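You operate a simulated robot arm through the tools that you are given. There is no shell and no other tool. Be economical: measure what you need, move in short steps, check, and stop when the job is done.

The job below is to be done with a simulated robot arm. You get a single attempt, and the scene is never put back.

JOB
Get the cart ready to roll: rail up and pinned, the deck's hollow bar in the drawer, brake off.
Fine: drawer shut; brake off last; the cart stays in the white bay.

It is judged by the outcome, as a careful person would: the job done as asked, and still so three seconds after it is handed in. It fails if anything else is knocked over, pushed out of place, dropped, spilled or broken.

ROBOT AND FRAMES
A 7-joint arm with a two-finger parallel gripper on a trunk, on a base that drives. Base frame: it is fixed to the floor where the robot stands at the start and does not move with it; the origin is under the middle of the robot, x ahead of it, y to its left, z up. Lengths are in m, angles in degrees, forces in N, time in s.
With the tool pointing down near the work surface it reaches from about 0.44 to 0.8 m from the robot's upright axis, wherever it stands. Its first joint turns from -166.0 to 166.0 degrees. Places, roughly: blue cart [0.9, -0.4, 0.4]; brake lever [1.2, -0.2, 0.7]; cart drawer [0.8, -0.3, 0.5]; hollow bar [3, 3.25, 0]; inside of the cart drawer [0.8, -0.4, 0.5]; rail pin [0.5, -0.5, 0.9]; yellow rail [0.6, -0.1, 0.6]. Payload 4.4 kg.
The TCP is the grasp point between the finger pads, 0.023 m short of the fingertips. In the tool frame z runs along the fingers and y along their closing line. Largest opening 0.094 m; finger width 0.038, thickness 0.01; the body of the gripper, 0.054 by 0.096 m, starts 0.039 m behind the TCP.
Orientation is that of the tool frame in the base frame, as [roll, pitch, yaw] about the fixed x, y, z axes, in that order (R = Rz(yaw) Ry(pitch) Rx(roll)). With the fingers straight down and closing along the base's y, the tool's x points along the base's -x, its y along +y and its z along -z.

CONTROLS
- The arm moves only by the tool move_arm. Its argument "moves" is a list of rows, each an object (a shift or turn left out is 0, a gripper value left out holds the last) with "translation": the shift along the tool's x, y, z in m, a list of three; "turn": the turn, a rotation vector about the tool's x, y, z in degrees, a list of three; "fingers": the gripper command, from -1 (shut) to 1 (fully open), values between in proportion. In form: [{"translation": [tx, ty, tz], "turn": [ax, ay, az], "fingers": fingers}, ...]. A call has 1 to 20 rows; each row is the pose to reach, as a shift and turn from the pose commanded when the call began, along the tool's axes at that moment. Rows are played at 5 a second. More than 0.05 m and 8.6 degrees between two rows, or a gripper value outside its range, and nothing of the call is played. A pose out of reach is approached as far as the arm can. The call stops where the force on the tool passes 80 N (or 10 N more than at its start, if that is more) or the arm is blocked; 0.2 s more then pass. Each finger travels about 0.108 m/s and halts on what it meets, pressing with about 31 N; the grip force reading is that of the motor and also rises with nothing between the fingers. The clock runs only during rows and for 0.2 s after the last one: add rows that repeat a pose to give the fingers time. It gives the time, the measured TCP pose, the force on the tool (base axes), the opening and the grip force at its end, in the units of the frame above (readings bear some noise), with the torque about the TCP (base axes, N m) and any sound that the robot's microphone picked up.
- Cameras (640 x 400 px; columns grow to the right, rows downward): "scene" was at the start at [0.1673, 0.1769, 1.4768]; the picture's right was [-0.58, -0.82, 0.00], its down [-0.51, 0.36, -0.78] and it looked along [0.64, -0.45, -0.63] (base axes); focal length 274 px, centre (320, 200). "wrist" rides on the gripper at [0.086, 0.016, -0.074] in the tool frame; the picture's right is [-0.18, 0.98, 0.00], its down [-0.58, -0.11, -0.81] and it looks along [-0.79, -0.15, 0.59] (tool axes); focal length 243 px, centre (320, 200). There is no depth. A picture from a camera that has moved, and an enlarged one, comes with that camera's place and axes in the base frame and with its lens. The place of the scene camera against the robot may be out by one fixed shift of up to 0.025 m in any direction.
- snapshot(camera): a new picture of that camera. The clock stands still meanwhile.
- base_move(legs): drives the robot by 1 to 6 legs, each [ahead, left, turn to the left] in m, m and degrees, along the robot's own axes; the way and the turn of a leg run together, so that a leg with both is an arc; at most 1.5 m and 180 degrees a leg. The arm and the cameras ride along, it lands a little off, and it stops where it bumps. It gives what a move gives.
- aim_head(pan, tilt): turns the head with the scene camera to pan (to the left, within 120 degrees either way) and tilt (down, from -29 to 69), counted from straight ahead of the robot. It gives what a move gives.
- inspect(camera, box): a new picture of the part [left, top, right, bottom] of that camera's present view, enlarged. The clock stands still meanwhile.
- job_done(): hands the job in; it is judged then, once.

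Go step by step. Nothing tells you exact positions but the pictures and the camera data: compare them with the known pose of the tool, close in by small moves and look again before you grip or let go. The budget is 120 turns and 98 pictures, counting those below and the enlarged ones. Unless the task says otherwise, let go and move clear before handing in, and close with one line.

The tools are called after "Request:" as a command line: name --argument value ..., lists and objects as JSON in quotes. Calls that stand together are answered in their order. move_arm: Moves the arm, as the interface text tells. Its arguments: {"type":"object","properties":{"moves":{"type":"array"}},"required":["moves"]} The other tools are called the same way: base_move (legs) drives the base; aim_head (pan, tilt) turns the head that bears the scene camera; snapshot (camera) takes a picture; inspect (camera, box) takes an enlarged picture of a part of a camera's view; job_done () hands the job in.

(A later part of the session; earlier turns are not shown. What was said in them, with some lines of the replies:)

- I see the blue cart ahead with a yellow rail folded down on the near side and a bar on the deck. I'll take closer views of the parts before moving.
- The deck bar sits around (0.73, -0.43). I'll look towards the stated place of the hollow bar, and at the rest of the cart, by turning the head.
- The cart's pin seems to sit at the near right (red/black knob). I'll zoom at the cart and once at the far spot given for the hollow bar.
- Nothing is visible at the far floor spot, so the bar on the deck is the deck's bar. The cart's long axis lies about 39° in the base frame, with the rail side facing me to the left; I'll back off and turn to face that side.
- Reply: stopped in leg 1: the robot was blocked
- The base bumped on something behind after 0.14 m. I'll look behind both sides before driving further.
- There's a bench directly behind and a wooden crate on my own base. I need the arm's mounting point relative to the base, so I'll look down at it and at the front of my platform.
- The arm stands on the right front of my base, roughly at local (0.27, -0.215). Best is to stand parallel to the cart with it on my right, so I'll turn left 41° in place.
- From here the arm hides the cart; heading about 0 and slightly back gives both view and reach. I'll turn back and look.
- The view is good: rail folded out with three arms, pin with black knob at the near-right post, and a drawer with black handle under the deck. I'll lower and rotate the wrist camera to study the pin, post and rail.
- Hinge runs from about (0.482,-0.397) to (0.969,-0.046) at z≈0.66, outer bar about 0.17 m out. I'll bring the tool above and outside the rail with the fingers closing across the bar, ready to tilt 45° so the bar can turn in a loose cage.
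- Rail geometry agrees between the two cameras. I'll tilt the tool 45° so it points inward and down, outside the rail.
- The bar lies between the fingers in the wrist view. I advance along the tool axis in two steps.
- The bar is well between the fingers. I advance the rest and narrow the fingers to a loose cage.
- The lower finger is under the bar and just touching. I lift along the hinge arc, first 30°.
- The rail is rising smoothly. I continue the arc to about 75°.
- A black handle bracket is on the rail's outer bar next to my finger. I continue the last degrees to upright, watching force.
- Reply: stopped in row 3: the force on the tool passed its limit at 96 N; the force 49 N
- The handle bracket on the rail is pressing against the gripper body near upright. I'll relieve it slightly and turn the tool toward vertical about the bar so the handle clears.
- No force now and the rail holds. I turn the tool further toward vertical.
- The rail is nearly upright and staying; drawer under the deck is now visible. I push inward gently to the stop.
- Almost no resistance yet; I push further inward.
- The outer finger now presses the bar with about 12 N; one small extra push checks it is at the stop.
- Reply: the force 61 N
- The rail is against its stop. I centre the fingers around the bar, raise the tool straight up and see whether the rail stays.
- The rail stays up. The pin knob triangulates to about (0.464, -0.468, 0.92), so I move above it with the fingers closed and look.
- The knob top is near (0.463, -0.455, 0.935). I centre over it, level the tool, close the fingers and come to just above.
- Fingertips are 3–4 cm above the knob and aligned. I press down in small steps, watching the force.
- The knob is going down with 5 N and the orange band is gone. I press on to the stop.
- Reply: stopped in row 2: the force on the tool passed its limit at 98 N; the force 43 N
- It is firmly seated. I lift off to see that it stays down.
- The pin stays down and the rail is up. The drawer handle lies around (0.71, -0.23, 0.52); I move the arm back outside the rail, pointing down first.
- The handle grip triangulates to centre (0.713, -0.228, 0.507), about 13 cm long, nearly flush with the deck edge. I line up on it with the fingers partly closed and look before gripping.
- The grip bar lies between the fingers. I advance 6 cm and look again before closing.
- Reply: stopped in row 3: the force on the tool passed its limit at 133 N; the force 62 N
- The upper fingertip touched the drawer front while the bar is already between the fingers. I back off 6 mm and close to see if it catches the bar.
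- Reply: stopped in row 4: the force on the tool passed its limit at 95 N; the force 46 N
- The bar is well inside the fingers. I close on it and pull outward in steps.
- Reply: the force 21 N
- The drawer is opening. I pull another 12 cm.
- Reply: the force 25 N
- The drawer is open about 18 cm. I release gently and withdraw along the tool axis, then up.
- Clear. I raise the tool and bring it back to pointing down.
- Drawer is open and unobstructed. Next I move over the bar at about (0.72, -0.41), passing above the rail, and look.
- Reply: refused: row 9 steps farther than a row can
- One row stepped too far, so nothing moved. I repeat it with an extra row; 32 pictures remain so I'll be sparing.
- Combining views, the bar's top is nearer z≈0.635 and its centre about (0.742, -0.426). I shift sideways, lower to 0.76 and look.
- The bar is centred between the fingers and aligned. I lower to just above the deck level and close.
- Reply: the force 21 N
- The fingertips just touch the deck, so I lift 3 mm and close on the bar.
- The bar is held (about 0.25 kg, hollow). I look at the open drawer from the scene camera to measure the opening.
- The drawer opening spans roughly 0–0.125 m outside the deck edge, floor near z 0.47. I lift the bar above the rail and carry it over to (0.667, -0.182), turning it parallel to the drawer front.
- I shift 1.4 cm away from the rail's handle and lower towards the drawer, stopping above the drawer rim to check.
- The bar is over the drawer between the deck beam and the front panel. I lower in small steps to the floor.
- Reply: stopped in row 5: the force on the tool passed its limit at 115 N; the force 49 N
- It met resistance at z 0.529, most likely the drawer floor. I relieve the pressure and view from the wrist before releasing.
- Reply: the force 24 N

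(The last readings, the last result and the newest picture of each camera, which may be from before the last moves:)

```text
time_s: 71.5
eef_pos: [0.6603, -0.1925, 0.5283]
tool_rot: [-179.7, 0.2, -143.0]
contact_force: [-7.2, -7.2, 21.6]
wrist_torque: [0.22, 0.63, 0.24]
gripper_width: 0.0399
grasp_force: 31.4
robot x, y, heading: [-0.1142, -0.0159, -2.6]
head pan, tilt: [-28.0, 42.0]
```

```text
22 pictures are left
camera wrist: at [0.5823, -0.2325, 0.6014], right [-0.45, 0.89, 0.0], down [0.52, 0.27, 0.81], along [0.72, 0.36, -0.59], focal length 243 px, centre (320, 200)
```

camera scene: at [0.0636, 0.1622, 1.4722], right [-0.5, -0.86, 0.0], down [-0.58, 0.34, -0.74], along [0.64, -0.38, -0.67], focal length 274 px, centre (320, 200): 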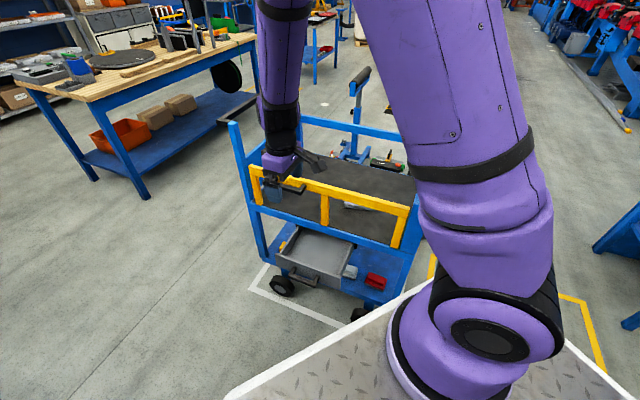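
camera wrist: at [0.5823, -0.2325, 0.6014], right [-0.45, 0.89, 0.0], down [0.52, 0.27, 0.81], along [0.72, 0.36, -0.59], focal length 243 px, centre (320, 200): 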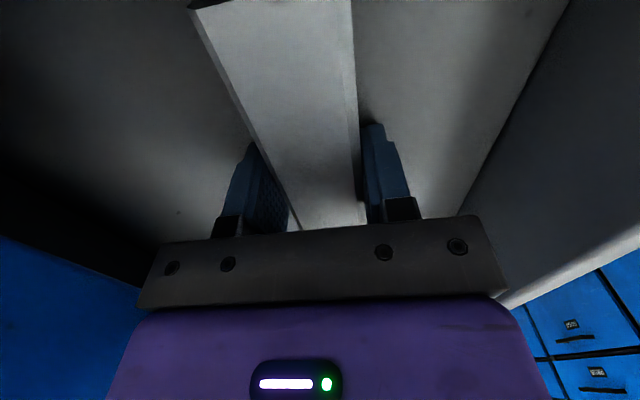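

The bar rests on the drawer floor. I open the fingers and lift out straight up.

Request:
move_arm --moves '[{"fingers": 0.4}, {"fingers": 0.4}, {"translation": [0, 0, -0.03], "fingers": 0.4}, {"translation": [0, 0, -0.06]}, {"translation": [0, 0, -0.1]}, {"translation": [0, 0, -0.14]}, {"translation": [0, 0, -0.18]}, {"translation": [0, 0, -0.22]}, {"translation": [0, 0, -0.26]}, {"translation": [0, 0, -0.3]}, {"translation": [0, 0, -0.34]}, {"translation": [0, 0, -0.38]}]'

Request:
inspect --camera "scene" --box '[240, 170, 420, 310]'

```text
time_s: 74.2
eef_pos: [0.6601, -0.1922, 0.9102]
tool_rot: [-179.9, 0.2, -142.8]
contact_force: [0.6, -0.1, 0.1]
wrist_torque: [0.0, 0.02, -0.02]
gripper_width: 0.0657
grasp_force: 0.1
robot x, y, heading: [-0.1173, -0.0189, -2.4]
head pan, tilt: [-28.0, 42.0]
```

```text
2.86 times, centred on (330, 240) of scene
camera zoom: at [0.0643, 0.1614, 1.4722], right [-0.51, -0.86, 0.0], down [-0.58, 0.34, -0.74], along [0.64, -0.38, -0.67], focal length 783 px, centre (291, 86)
```

zoom: 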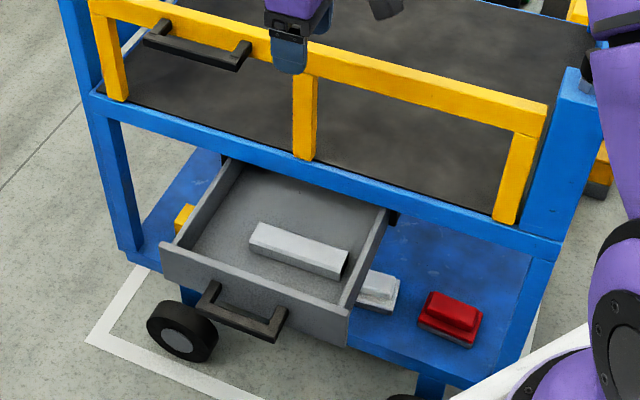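

The bar lies in the drawer. I move the arm out in front and tilt again, retracing the earlier safe approach to the handle.

Request:
move_arm --moves '[{"translation": [-0.004, 0.032, -0.023], "fingers": -0.1}, {"translation": [-0.008, 0.064, -0.046]}, {"translation": [-0.012, 0.096, -0.069]}, {"translation": [-0.016, 0.128, -0.092]}, {"translation": [-0.02, 0.16, -0.115]}, {"translation": [-0.0235, 0.195, -0.136]}]'

Request:
move_arm --moves '[{"translation": [0, 0, 0.04], "turn": [8, 0, 0]}, {"translation": [0, 0, 0.08], "turn": [16, 0, 0]}, {"translation": [0, 0, 0.12], "turn": [24, 0, 0]}, {"translation": [0, 0, 0.16], "turn": [32, 0, 0]}, {"translation": [0, 0, 0.2], "turn": [40, 0, 0]}, {"translation": [0, 0, 0.24], "turn": [48, 0, 0]}, {"translation": [0, 0, 0.28], "turn": [54, 0, 0]}, {"translation": [0, 0, 0.32], "turn": [54, 0, 0]}, {"translation": [0, 0, 0.36], "turn": [54, 0, 0]}, {"translation": [0, 0, 0.4], "turn": [54, 0, 0]}, {"translation": [0, 0, 0.44], "turn": [54, 0, 0]}]'

Request:
snapshot --camera "wrist"

```text
time_s: 75.5
eef_pos: [0.5609, -0.024, 1.0424]
tool_rot: [-179.7, 0.2, -142.9]
contact_force: [0.3, 0.0, 0.0]
wrist_torque: [0.04, 0.03, -0.02]
gripper_width: 0.0425
grasp_force: 0.0
robot x, y, heading: [-0.1179, -0.0192, -2.4]
head pan, tilt: [-28.0, 42.0]
```

```text
time_s: 78.0
eef_pos: [0.567, -0.0134, 0.6078]
tool_rot: [-126.3, 1.3, -142.8]
contact_force: [-0.2, 0.5, 0.6]
wrist_torque: [0.03, -0.02, -0.01]
gripper_width: 0.0421
grasp_force: 0.1
robot x, y, heading: [-0.1146, -0.0182, -2.3]
head pan, tilt: [-28.0, 42.0]
```

```text
20 pictures are left
camera wrist: at [0.4555, -0.0095, 0.6348], right [-0.19, 0.59, -0.79], down [0.1, 0.81, 0.58], along [0.98, 0.03, -0.21], focal length 243 px, centre (320, 200)
```

wrist: 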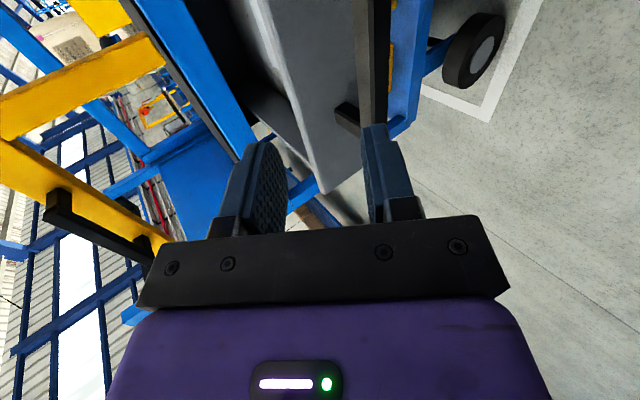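

I step down so the grip bar lies between the fingers, then advance and look.

Request:
move_arm --moves '[{"translation": [0.003, 0.02, 0]}, {"translation": [0.006, 0.041, 0]}, {"translation": [0.006, 0.041, 0.03]}, {"translation": [0.006, 0.041, 0.055]}]'

Request:
snapshot --camera "wrist"

```text
time_s: 79.0
eef_pos: [0.587, 0.0613, 0.5725]
tool_rot: [-131.3, 7.4, -141.7]
contact_force: [0.0, 1.2, 0.2]
wrist_torque: [-0.03, 0.01, -0.01]
gripper_width: 0.0425
grasp_force: 0.0
robot x, y, heading: [-0.1118, -0.0182, -2.5]
head pan, tilt: [-28.0, 42.0]
stopped in row 4: the arm was blocked; the commanded pose is now the measured one
```

```text
19 pictures are left
camera wrist: at [0.475, 0.0579, 0.5969], right [-0.18, 0.68, -0.71], down [0.06, 0.73, 0.68], along [0.98, 0.08, -0.18], focal length 243 px, centre (320, 200)
```

wrist: 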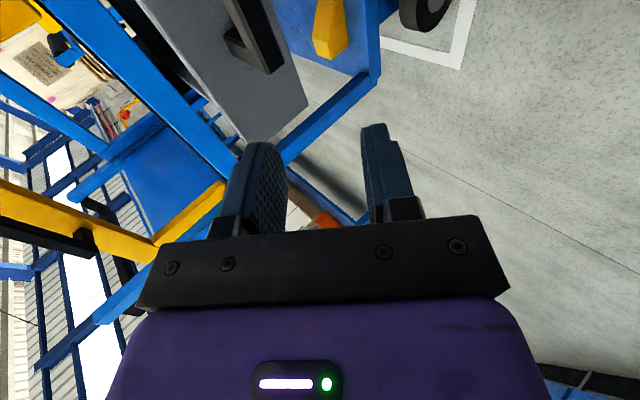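

The arm ran into a joint limit in this configuration and stopped short, touching nothing. I raise it, untilt, and will re-enter over the earlier good route.

Request:
move_arm --moves '[{"translation": [0, -0.03, -0.026]}, {"translation": [0, -0.06, -0.052]}, {"translation": [0, -0.09, -0.078]}, {"translation": [0, -0.12, -0.104], "turn": [-7, 0, 0]}, {"translation": [0, -0.15, -0.13], "turn": [-14, 0, 0]}, {"translation": [0, -0.18, -0.156], "turn": [-21, 0, 0]}, {"translation": [0, -0.21, -0.182], "turn": [-28, 0, 0]}, {"translation": [0, -0.24, -0.208], "turn": [-35, 0, 0]}, {"translation": [0, -0.27, -0.234], "turn": [-42, 0, 0]}, {"translation": [0, -0.3, -0.26], "turn": [-48, 0, 0]}, {"translation": [0, -0.33, -0.286], "turn": [-48, 0, 0]}]'

```text
time_s: 81.4
eef_pos: [0.5462, 0.023, 1.0013]
tool_rot: [-179.1, 6.7, -141.7]
contact_force: [-0.2, 0.2, -0.4]
wrist_torque: [-0.03, 0.02, 0.04]
gripper_width: 0.042
grasp_force: 0.1
robot x, y, heading: [-0.1158, -0.0216, -2.4]
head pan, tilt: [-28.0, 42.0]
```

I'll instead push the drawer most of the way in with a vertical tool and closed fingers against the handle. First I level the tool above a point outside the handle.

Request:
move_arm --moves '[{"translation": [0.01, -0.018, 0.032], "turn": [-0.5, 3.3, 0], "fingers": -1}, {"translation": [0.02, -0.036, 0.065], "turn": [-0.9, 6.7, 0]}, {"translation": [0.03, -0.053, 0.097], "turn": [-0.9, 6.7, 0]}, {"translation": [0.03, -0.053, 0.097], "turn": [-0.9, 6.7, 0]}]'

Request:
move_arm --moves '[{"translation": [0, 0, 0.04]}, {"translation": [0, 0, 0.08]}, {"translation": [0, 0, 0.12]}, {"translation": [0, 0, 0.16]}, {"translation": [0, 0, 0.2]}, {"translation": [0, 0, 0.24]}, {"translation": [0, 0, 0.28]}]'

Request:
snapshot --camera "wrist"

```text
time_s: 82.4
eef_pos: [0.5661, -0.0318, 0.9031]
tool_rot: [180.0, 0.1, -141.7]
contact_force: [0.4, 0.4, -0.5]
wrist_torque: [0.02, -0.02, 0.0]
gripper_width: 0.0
grasp_force: 31.5
robot x, y, heading: [-0.1155, -0.019, -2.4]
head pan, tilt: [-28.0, 42.0]
```

```text
time_s: 84.0
eef_pos: [0.5651, -0.0285, 0.623]
tool_rot: [179.9, 0.2, -141.8]
contact_force: [0.0, 0.0, 0.1]
wrist_torque: [0.0, -0.03, 0.01]
gripper_width: 0.0004
grasp_force: 30.8
robot x, y, heading: [-0.1093, -0.0172, -2.3]
head pan, tilt: [-28.0, 42.0]
```

```text
18 pictures are left
camera wrist: at [0.4871, -0.0698, 0.6973], right [-0.46, 0.89, 0.0], down [0.52, 0.27, 0.81], along [0.72, 0.37, -0.59], focal length 243 px, centre (320, 200)
```

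wrist: 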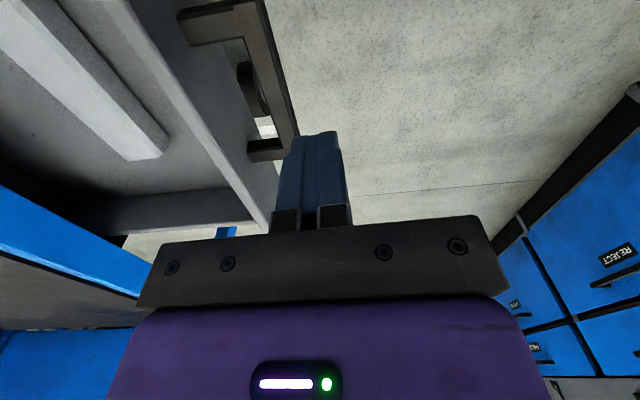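

The closed fingers are just outside the handle grip. I lower to grip height and push inward.

Request:
move_arm --moves '[{"translation": [0, 0, 0.04]}, {"translation": [0, 0, 0.08]}, {"translation": [0, 0, 0.108]}, {"translation": [0, -0.015, 0.108]}, {"translation": [0, -0.03, 0.108]}, {"translation": [0, -0.05, 0.108]}, {"translation": [0, -0.07, 0.108]}, {"translation": [0, -0.09, 0.108]}, {"translation": [0, -0.11, 0.108]}, {"translation": [0, -0.13, 0.108]}]'

Request:
inspect --camera "scene" --box '[240, 170, 420, 310]'

```text
time_s: 86.2
eef_pos: [0.6465, -0.1315, 0.5147]
tool_rot: [-180.0, 0.1, -141.7]
contact_force: [-0.3, 0.1, -0.1]
wrist_torque: [-0.01, -0.02, -0.02]
gripper_width: 0.0
grasp_force: 30.8
robot x, y, heading: [-0.1152, -0.0169, -2.4]
head pan, tilt: [-28.0, 42.0]
```

```text
2.86 times, centred on (330, 240) of scene
camera zoom: at [0.0635, 0.1619, 1.4723], right [-0.5, -0.86, 0.0], down [-0.58, 0.34, -0.74], along [0.64, -0.38, -0.67], focal length 783 px, centre (291, 86)
```

zoom: 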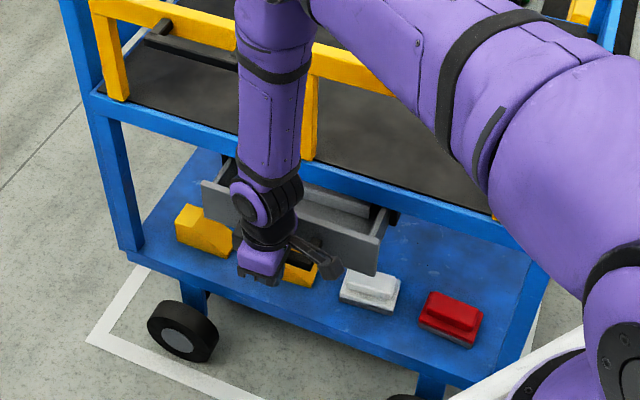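

The drawer is well on its way in. Now I tilt the tool 40° about the tips so the body clears the deck edge for the last part.

Request:
move_arm --moves '[{"translation": [0, 0.008, 0.001], "turn": [8, 0, 0]}, {"translation": [0, 0.012, 0.002], "turn": [16, 0, 0]}, {"translation": [0, 0.016, 0.003], "turn": [24, 0, 0]}, {"translation": [0, 0.019, 0.004], "turn": [32, 0, 0]}, {"translation": [0, 0.021, 0.005], "turn": [40, 0, 0]}, {"translation": [0, 0.021, 0.005], "turn": [40, 0, 0]}]'

Request:
snapshot --camera "wrist"

```text
time_s: 87.6
eef_pos: [0.6334, -0.1183, 0.5093]
tool_rot: [-139.9, 0.1, -141.8]
contact_force: [-0.6, 0.2, 0.2]
wrist_torque: [0.05, -0.02, 0.0]
gripper_width: 0.0
grasp_force: 31.5
robot x, y, heading: [-0.1147, -0.0194, -2.8]
head pan, tilt: [-28.0, 42.0]
```

```text
16 pictures are left
camera wrist: at [0.5288, -0.1224, 0.5547], right [-0.32, 0.71, -0.63], down [0.19, 0.7, 0.69], along [0.93, 0.1, -0.36], focal length 243 px, centre (320, 200)
```

wrist: 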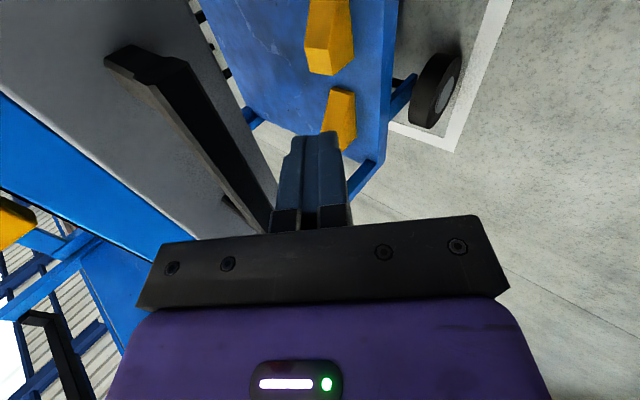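

I raise the tips to grip height and push inward until it stops.

Request:
move_arm --moves '[{"translation": [0, -0.0096, -0.0115]}, {"translation": [0, -0.0249, 0.0014]}, {"translation": [0, -0.0402, 0.0143]}, {"translation": [0, -0.0555, 0.0272]}, {"translation": [0, -0.0708, 0.04]}, {"translation": [0, -0.0785, 0.0465]}, {"translation": [0, -0.086, 0.053]}]'

Request:
snapshot --camera "wrist"

```text
time_s: 89.2
eef_pos: [0.6863, -0.1816, 0.5201]
tool_rot: [-140.7, 0.0, -141.7]
contact_force: [-4.8, 7.7, 0.2]
wrist_torque: [-0.04, -0.05, -0.22]
gripper_width: 0.0
grasp_force: 31.2
robot x, y, heading: [-0.1143, -0.0172, -2.3]
head pan, tilt: [-28.0, 42.0]
stopped in row 7: the force on the tool passed its limit at 92 N (the readings are from after the stop); the commanded pose is now the measured one
```

```text
15 pictures are left
camera wrist: at [0.5829, -0.1896, 0.5661], right [-0.33, 0.71, -0.62], down [0.19, 0.69, 0.69], along [0.93, 0.11, -0.36], focal length 243 px, centre (320, 200)
```

wrist: 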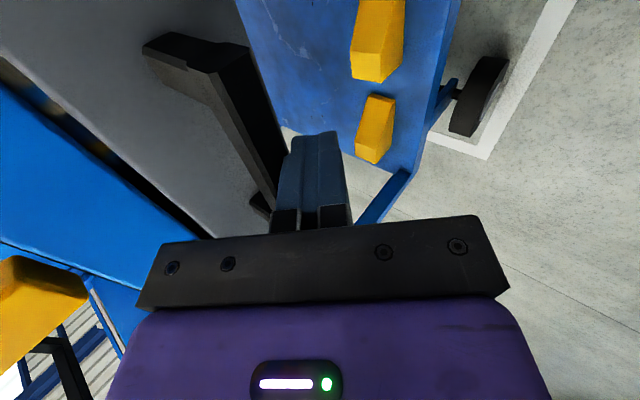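

Firm stop at a place matching the closed handle. I back away outward, go up and check.

Request:
move_arm --moves '[{"translation": [0, 0.025, -0.022]}, {"translation": [0, 0.05, -0.044]}, {"translation": [0, 0.075, -0.066]}, {"translation": [0, 0.05, -0.1], "turn": [-8, 0, 0]}, {"translation": [0, 0.02, -0.135], "turn": [-16, 0, 0]}, {"translation": [0, -0.01, -0.17], "turn": [-24, 0, 0]}, {"translation": [0, -0.04, -0.205], "turn": [-32, 0, 0]}, {"translation": [0, -0.07, -0.24], "turn": [-40, 0, 0]}, {"translation": [0, -0.1, -0.275], "turn": [-40, 0, 0]}, {"translation": [0, -0.13, -0.31], "turn": [-40, 0, 0]}, {"translation": [0, -0.16, -0.345], "turn": [-40, 0, 0]}, {"translation": [0, -0.19, -0.38], "turn": [-40, 0, 0]}]'

Request:
inspect --camera "scene" --box '[220, 110, 450, 310]'

```text
time_s: 91.8
eef_pos: [0.6286, -0.1097, 0.9353]
tool_rot: [179.3, 0.0, -141.7]
contact_force: [0.6, 0.4, -1.1]
wrist_torque: [-0.02, -0.02, -0.02]
gripper_width: 0.0002
grasp_force: 30.8
robot x, y, heading: [-0.1169, -0.0166, -2.1]
head pan, tilt: [-28.0, 42.0]
```

```text
2.00 times, centred on (335, 210) of scene
camera zoom: at [0.0634, 0.1626, 1.4722], right [-0.5, -0.86, 0.0], down [-0.58, 0.34, -0.74], along [0.64, -0.37, -0.67], focal length 548 px, centre (290, 180)
```

zoom: 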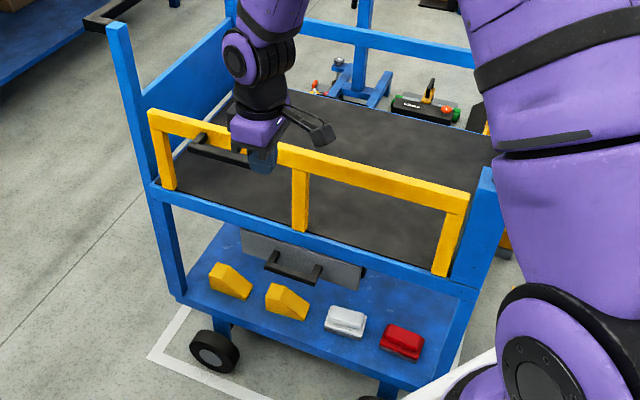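

The drawer is shut with the bar in it, rail up and pinned. Next is the brake lever at the cart's left end; I turn parallel to the cart and drive forward along the aisle.

Request:
base_move --legs '[[0, 0, 39.5], [0.95, -0.03, 0]]'

Request:
aim_head --pan -100 --tilt 35

Request:
snapshot --camera "scene"

```text
time_s: 98.5
eef_pos: [1.29, 0.9143, 0.9349]
tool_rot: [179.4, 0.0, -102.9]
contact_force: [-0.2, -0.5, 0.3]
wrist_torque: [0.01, -0.03, 0.01]
gripper_width: 0.0001
grasp_force: 30.8
robot x, y, heading: [0.6533, 0.5187, 36.6]
head pan, tilt: [-28.0, 42.0]
```

```text
time_s: 99.9
eef_pos: [1.2921, 0.914, 0.935]
tool_rot: [179.5, 0.0, -102.9]
contact_force: [0.4, 0.0, 0.3]
wrist_torque: [0.01, -0.03, -0.03]
gripper_width: 0.0001
grasp_force: 30.6
robot x, y, heading: [0.6523, 0.5158, 36.6]
head pan, tilt: [-100.0, 35.0]
```

```text
13 pictures are left
camera scene: at [0.6297, 0.6805, 1.4828], right [-0.89, -0.45, 0.0], down [-0.26, 0.51, -0.82], along [0.37, -0.73, -0.57], focal length 274 px, centre (320, 200)
```

scene: 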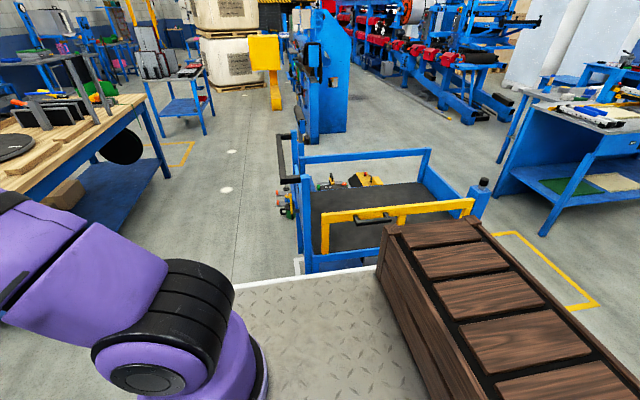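

I can see the cart's left end with something red/green beside it. I zoom there.

Request:
inspect --camera "scene" --box '[255, 120, 345, 280]'

```text
2.50 times, centred on (300, 200) of scene
camera zoom: at [0.6297, 0.6805, 1.4828], right [-0.89, -0.45, 0.0], down [-0.26, 0.51, -0.82], along [0.37, -0.73, -0.57], focal length 685 px, centre (370, 200)
```

zoom: 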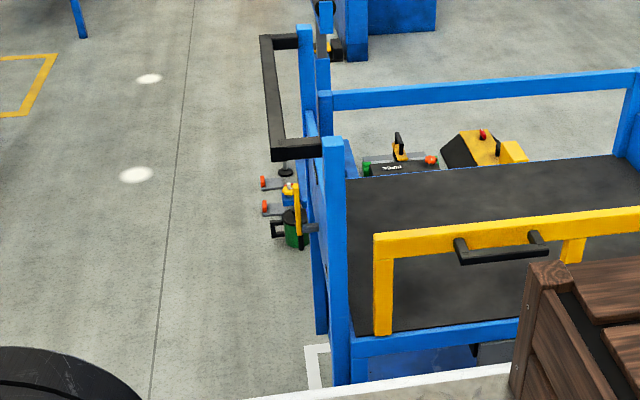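

A yellow lever on a black pivot sits on the cart's end face near (1.22, -0.24, 0.68). I drive further forward to see that face and any marks for brake off.

Request:
base_move --legs '[[0.5, 0, 0]]'

Request:
aim_head --pan -119 --tilt 35

Request:
snapshot --camera "scene"

```text
time_s: 102.9
eef_pos: [1.6909, 1.2188, 0.9355]
tool_rot: [179.5, 0.0, -102.6]
contact_force: [0.3, -0.5, 0.6]
wrist_torque: [0.03, -0.01, -0.01]
gripper_width: 0.0
grasp_force: 31.3
robot x, y, heading: [1.0523, 0.8234, 36.8]
head pan, tilt: [-100.0, 35.0]
```

```text
time_s: 103.7
eef_pos: [1.6903, 1.219, 0.9349]
tool_rot: [179.4, 0.0, -102.6]
contact_force: [0.3, -0.1, 0.2]
wrist_torque: [0.01, -0.05, -0.01]
gripper_width: 0.0
grasp_force: 31.0
robot x, y, heading: [1.0571, 0.8172, 37.2]
head pan, tilt: [-119.0, 35.0]
```

```text
11 pictures are left
camera scene: at [1.0027, 0.9719, 1.4828], right [-0.99, -0.14, 0.0], down [-0.08, 0.57, -0.82], along [0.11, -0.81, -0.57], focal length 274 px, centre (320, 200)
```

scene: 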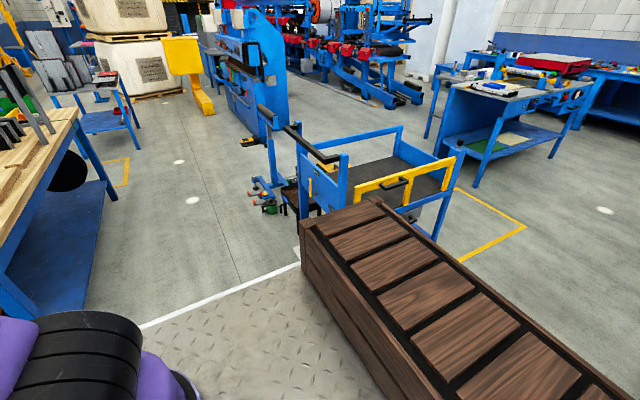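

Now the end face is visible; I zoom in on the lever.

Request:
inspect --camera "scene" --box '[275, 140, 355, 215]'

```text
5.33 times, centred on (315, 178) of scene
camera zoom: at [1.0027, 0.9719, 1.4828], right [-0.99, -0.14, 0.0], down [-0.08, 0.57, -0.82], along [0.11, -0.81, -0.57], focal length 1462 px, centre (347, 320)
```

zoom: 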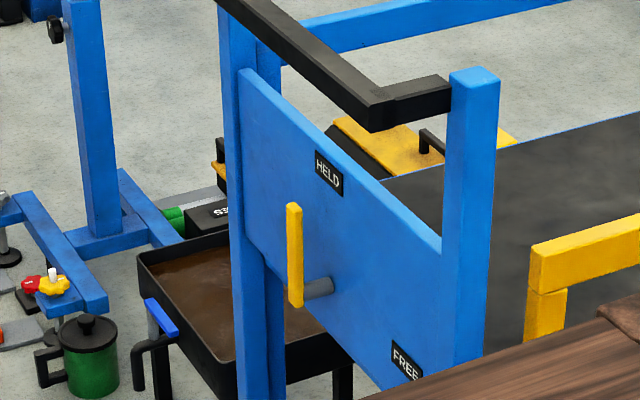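

The end plate reads HELD above the lever and FREE to the near side, so the lever must swing 90° from upright down towards the rail side. I bring the base round to stand off the cart's end, facing across it.

Request:
base_move --legs '[[0, -0.14, 0], [0, 0, -90], [0.12, 0.12, 0]]'

Request:
aim_head --pan -75 --tilt 38

Request:
snapshot --camera "scene"

```text
time_s: 109.8
eef_pos: [1.7247, 0.063, 0.9361]
tool_rot: [179.4, 0.1, 169.2]
contact_force: [-0.6, 0.6, 0.8]
wrist_torque: [0.03, 0.01, 0.02]
gripper_width: 0.0002
grasp_force: 31.6
robot x, y, heading: [1.307, 0.6869, -51.3]
head pan, tilt: [-119.0, 35.0]
```

```text
time_s: 110.9
eef_pos: [1.7248, 0.0637, 0.935]
tool_rot: [179.4, 0.1, 169.1]
contact_force: [0.4, 0.3, 0.2]
wrist_torque: [0.02, -0.01, -0.01]
gripper_width: 0.0003
grasp_force: 30.9
robot x, y, heading: [1.3095, 0.6892, -51.2]
head pan, tilt: [-75.0, 38.0]
```

```text
9 pictures are left
camera scene: at [1.4996, 0.6769, 1.4782], right [-0.8, 0.59, 0.0], down [0.37, 0.5, -0.79], along [-0.47, -0.63, -0.62], focal length 274 px, centre (320, 200)
```

scene: 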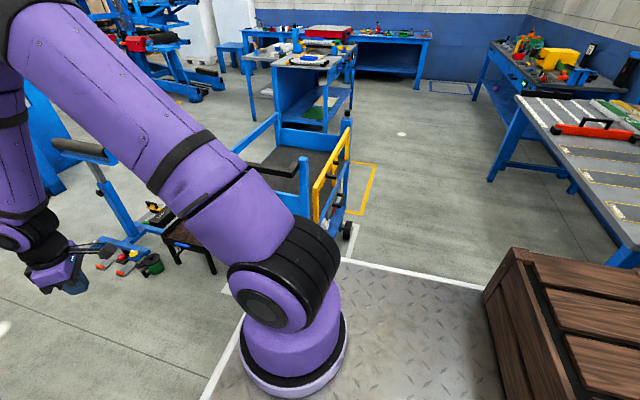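

I bring the tool to a point off the cart's end and turn it so it can tilt in under the push handle.

Request:
move_arm --moves '[{"translation": [0.0345, -0.0226, 0], "turn": [0, 0, 5.3]}, {"translation": [0.069, -0.045, 0], "turn": [0, 0, 10.6]}, {"translation": [0.1035, -0.068, 0], "turn": [0, 0, 15.9]}, {"translation": [0.138, -0.0905, 0], "turn": [0, 0, 21.2]}, {"translation": [0.1725, -0.113, 0], "turn": [0, 0, 26.5]}, {"translation": [0.207, -0.136, 0], "turn": [0, 0, 31.8]}, {"translation": [0.2415, -0.158, 0], "turn": [0, 0, 37.1]}, {"translation": [0.276, -0.181, 0], "turn": [0, 0, 42.2]}]'

Request:
move_arm --moves '[{"translation": [0, 0, 0.01], "turn": [8, 0, 0]}, {"translation": [0, 0, 0.02], "turn": [16, 0, 0]}, {"translation": [0, 0, 0.03], "turn": [24, 0, 0]}, {"translation": [0, 0, 0.04], "turn": [32, 0, 0]}, {"translation": [0, 0, 0.05], "turn": [40, 0, 0]}, {"translation": [0, 0, 0.06], "turn": [48, 0, 0]}, {"translation": [0, 0, 0.07], "turn": [55, 0, 0]}]'

Request:
snapshot --camera "wrist"

```text
time_s: 112.7
eef_pos: [1.419, -0.0603, 0.9352]
tool_rot: [179.5, -0.4, 126.9]
contact_force: [0.0, 0.0, 0.8]
wrist_torque: [0.0, 0.02, -0.01]
gripper_width: 0.0002
grasp_force: 31.2
robot x, y, heading: [1.3099, 0.6892, -51.1]
head pan, tilt: [-75.0, 38.0]
```

```text
time_s: 114.3
eef_pos: [1.4191, -0.0623, 0.8643]
tool_rot: [-125.3, -0.4, 126.9]
contact_force: [-0.5, -0.5, 0.0]
wrist_torque: [0.03, -0.03, 0.02]
gripper_width: 0.0
grasp_force: 31.0
robot x, y, heading: [1.3057, 0.685, -51.5]
head pan, tilt: [-75.0, 38.0]
```

```text
8 pictures are left
camera wrist: at [1.4242, 0.0491, 0.8934], right [0.56, 0.2, -0.8], down [0.83, -0.11, 0.55], along [0.02, -0.97, -0.22], focal length 243 px, centre (320, 200)
```

wrist: 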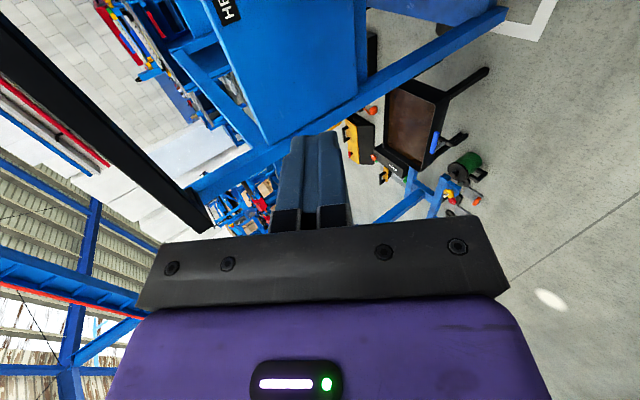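

The HELD plate position agrees between both cameras, putting the lever near n −0.24, z 0.71–0.815. I bring the closed fingers in beside the lever on its far side, below the push handle.

Request:
move_arm --moves '[{"translation": [-0.003, -0.0112, 0.0375]}, {"translation": [-0.006, -0.0225, 0.075]}, {"translation": [-0.009, -0.0337, 0.1125]}, {"translation": [-0.012, -0.045, 0.15]}, {"translation": [-0.0135, -0.056, 0.1875]}, {"translation": [-0.015, -0.0674, 0.215]}]'

Request:
aim_head --pan -88 --tilt 38

Request:
snapshot --camera "wrist"

```text
time_s: 115.7
eef_pos: [1.2575, -0.2015, 0.7927]
tool_rot: [-125.5, -0.4, 127.1]
contact_force: [0.9, 0.6, -0.1]
wrist_torque: [0.02, 0.01, -0.05]
gripper_width: 0.0002
grasp_force: 30.9
robot x, y, heading: [1.3086, 0.687, -51.3]
head pan, tilt: [-75.0, 38.0]
```

```text
time_s: 116.5
eef_pos: [1.2561, -0.2015, 0.794]
tool_rot: [-125.5, -0.4, 126.9]
contact_force: [0.3, -1.3, -0.7]
wrist_torque: [0.01, 0.0, -0.01]
gripper_width: 0.0002
grasp_force: 31.3
robot x, y, heading: [1.3052, 0.6872, -51.3]
head pan, tilt: [-88.0, 38.0]
```

```text
7 pictures are left
camera wrist: at [1.261, -0.0901, 0.8233], right [0.56, 0.2, -0.8], down [0.83, -0.11, 0.55], along [0.02, -0.97, -0.23], focal length 243 px, centre (320, 200)
```

wrist: 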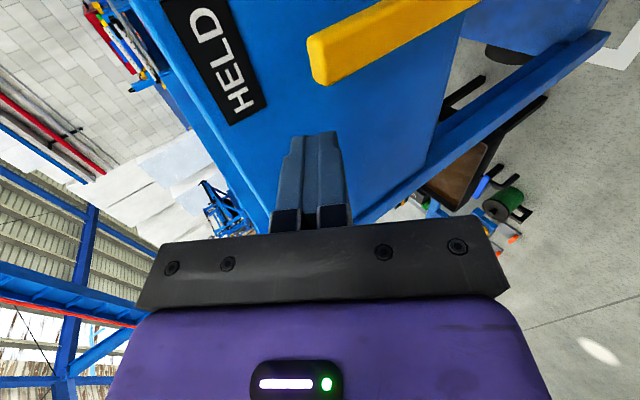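

The lever tip is in view just ahead of my fingers and a little lower than thought. I lower the fingers 4.5 cm beside it and start pushing it towards FREE.

Request:
move_arm --moves '[{"translation": [0, 0.015, 0.018]}, {"translation": [0, 0.03, 0.0356]}, {"translation": [0.018, 0.03, 0.0356]}, {"translation": [0.036, 0.0243, 0.0316]}, {"translation": [0.0545, 0.0243, 0.0316]}, {"translation": [0.073, 0.0275, 0.0339]}]'

Request:
snapshot --camera "wrist"

```text
time_s: 117.9
eef_pos: [1.2026, -0.1506, 0.7508]
tool_rot: [-125.5, -0.4, 126.9]
contact_force: [0.8, -0.1, 0.3]
wrist_torque: [0.02, 0.02, -0.03]
gripper_width: 0.0
grasp_force: 31.4
robot x, y, heading: [1.3063, 0.6897, -51.4]
head pan, tilt: [-88.0, 38.0]
```

```text
6 pictures are left
camera wrist: at [1.2071, -0.039, 0.7812], right [0.56, 0.2, -0.8], down [0.83, -0.11, 0.55], along [0.02, -0.97, -0.23], focal length 243 px, centre (320, 200)
```

wrist: 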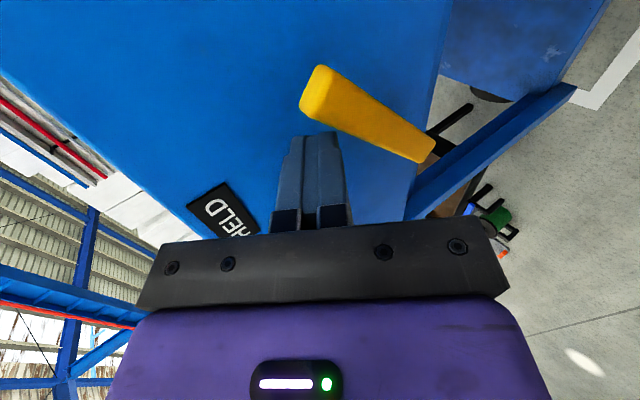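

The lever is swinging over. I continue along the arc, then down.

Request:
move_arm --moves '[{"translation": [0.017, 0.0086, 0.006]}, {"translation": [0.031, 0.0205, 0.0144]}, {"translation": [0.037, 0.029, 0.02]}, {"translation": [0.04, 0.0369, 0.0258]}, {"translation": [0.042, 0.043, 0.03]}, {"translation": [0.043, 0.051, 0.0357]}]'

Request:
snapshot --camera "wrist"

```text
time_s: 119.3
eef_pos: [1.1753, -0.1213, 0.6999]
tool_rot: [-124.5, 0.2, 126.8]
contact_force: [-5.8, -1.8, 13.0]
wrist_torque: [-0.25, 0.01, -0.1]
gripper_width: 0.0
grasp_force: 31.1
robot x, y, heading: [1.3098, 0.686, -51.5]
head pan, tilt: [-88.0, 38.0]
stopped in row 6: the force on the tool passed its limit at 88 N (the readings are from after the stop); the commanded pose is now the measured one
```

```text
5 pictures are left
camera wrist: at [1.1802, -0.0094, 0.7276], right [0.56, 0.18, -0.81], down [0.83, -0.1, 0.55], along [0.02, -0.98, -0.21], focal length 243 px, centre (320, 200)
```

wrist: 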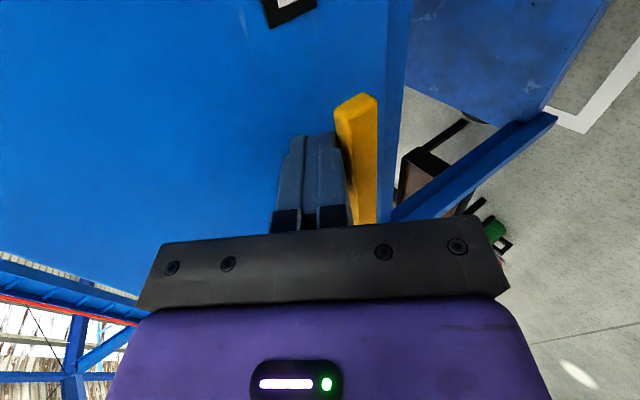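

The lever is horizontal at its FREE stop. I lift slightly off and withdraw the way I came.

Request:
move_arm --moves '[{"translation": [0, -0.0164, -0.0115]}, {"translation": [0, -0.02, -0.05]}, {"translation": [0, -0.02, -0.09]}, {"translation": [0, -0.02, -0.13]}, {"translation": [0, -0.02, -0.17]}, {"translation": [0, -0.02, -0.21]}, {"translation": [0, -0.02, -0.25]}, {"translation": [0, -0.02, -0.29]}]'

Request:
snapshot --camera "scene"

```text
time_s: 121.1
eef_pos: [1.3559, 0.0168, 0.8797]
tool_rot: [-124.7, 0.2, 126.7]
contact_force: [0.1, -0.1, 0.6]
wrist_torque: [0.03, 0.01, 0.0]
gripper_width: 0.0002
grasp_force: 30.8
robot x, y, heading: [1.3085, 0.6879, -51.5]
head pan, tilt: [-88.0, 38.0]
```

```text
4 pictures are left
camera scene: at [1.4852, 0.6896, 1.4782], right [-0.65, 0.76, 0.0], down [0.47, 0.4, -0.79], along [-0.6, -0.51, -0.62], focal length 274 px, centre (320, 200)
```

scene: 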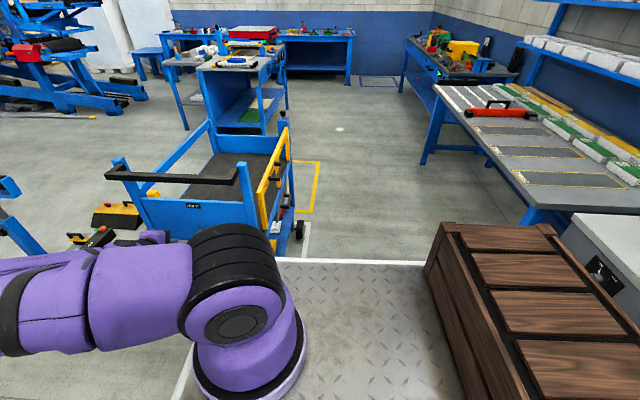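

The cart is still in its bay. One wrist picture confirms the lever position.

Request:
snapshot --camera "wrist"

Request:
inspect --camera "scene" --box '[90, 100, 330, 260]'

```text
3 pictures are left
camera wrist: at [1.3609, 0.1282, 0.909], right [0.56, 0.19, -0.81], down [0.83, -0.1, 0.55], along [0.02, -0.98, -0.21], focal length 243 px, centre (320, 200)
```

wrist: 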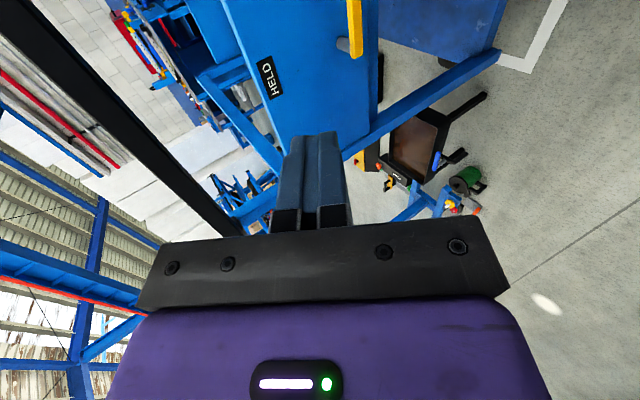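

```text
2.50 times, centred on (210, 180) of scene
camera zoom: at [1.4852, 0.6896, 1.4782], right [-0.65, 0.76, 0.0], down [0.47, 0.4, -0.79], along [-0.6, -0.51, -0.62], focal length 685 px, centre (595, 250)
```

zoom: 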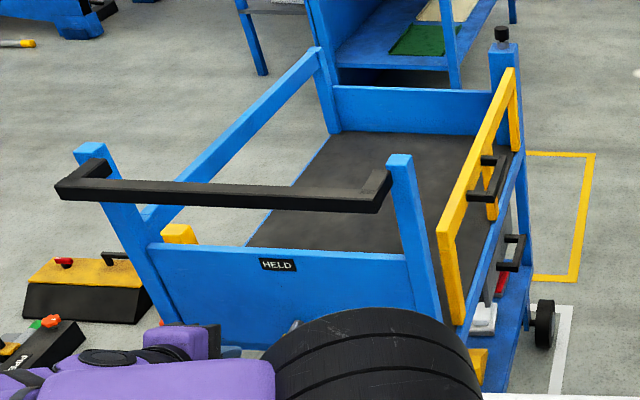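

The lever points to FREE, the rail is up with its pin down, the drawer is shut with the bar inside, and the arm is clear. I hand the job in.

Request:
job_done

```text
The job is handed in.
```

The cart is ready to roll: the rail is up and pinned, the hollow bar is in the shut drawer, the brake was set to FREE last, and the cart is still in the white bay.
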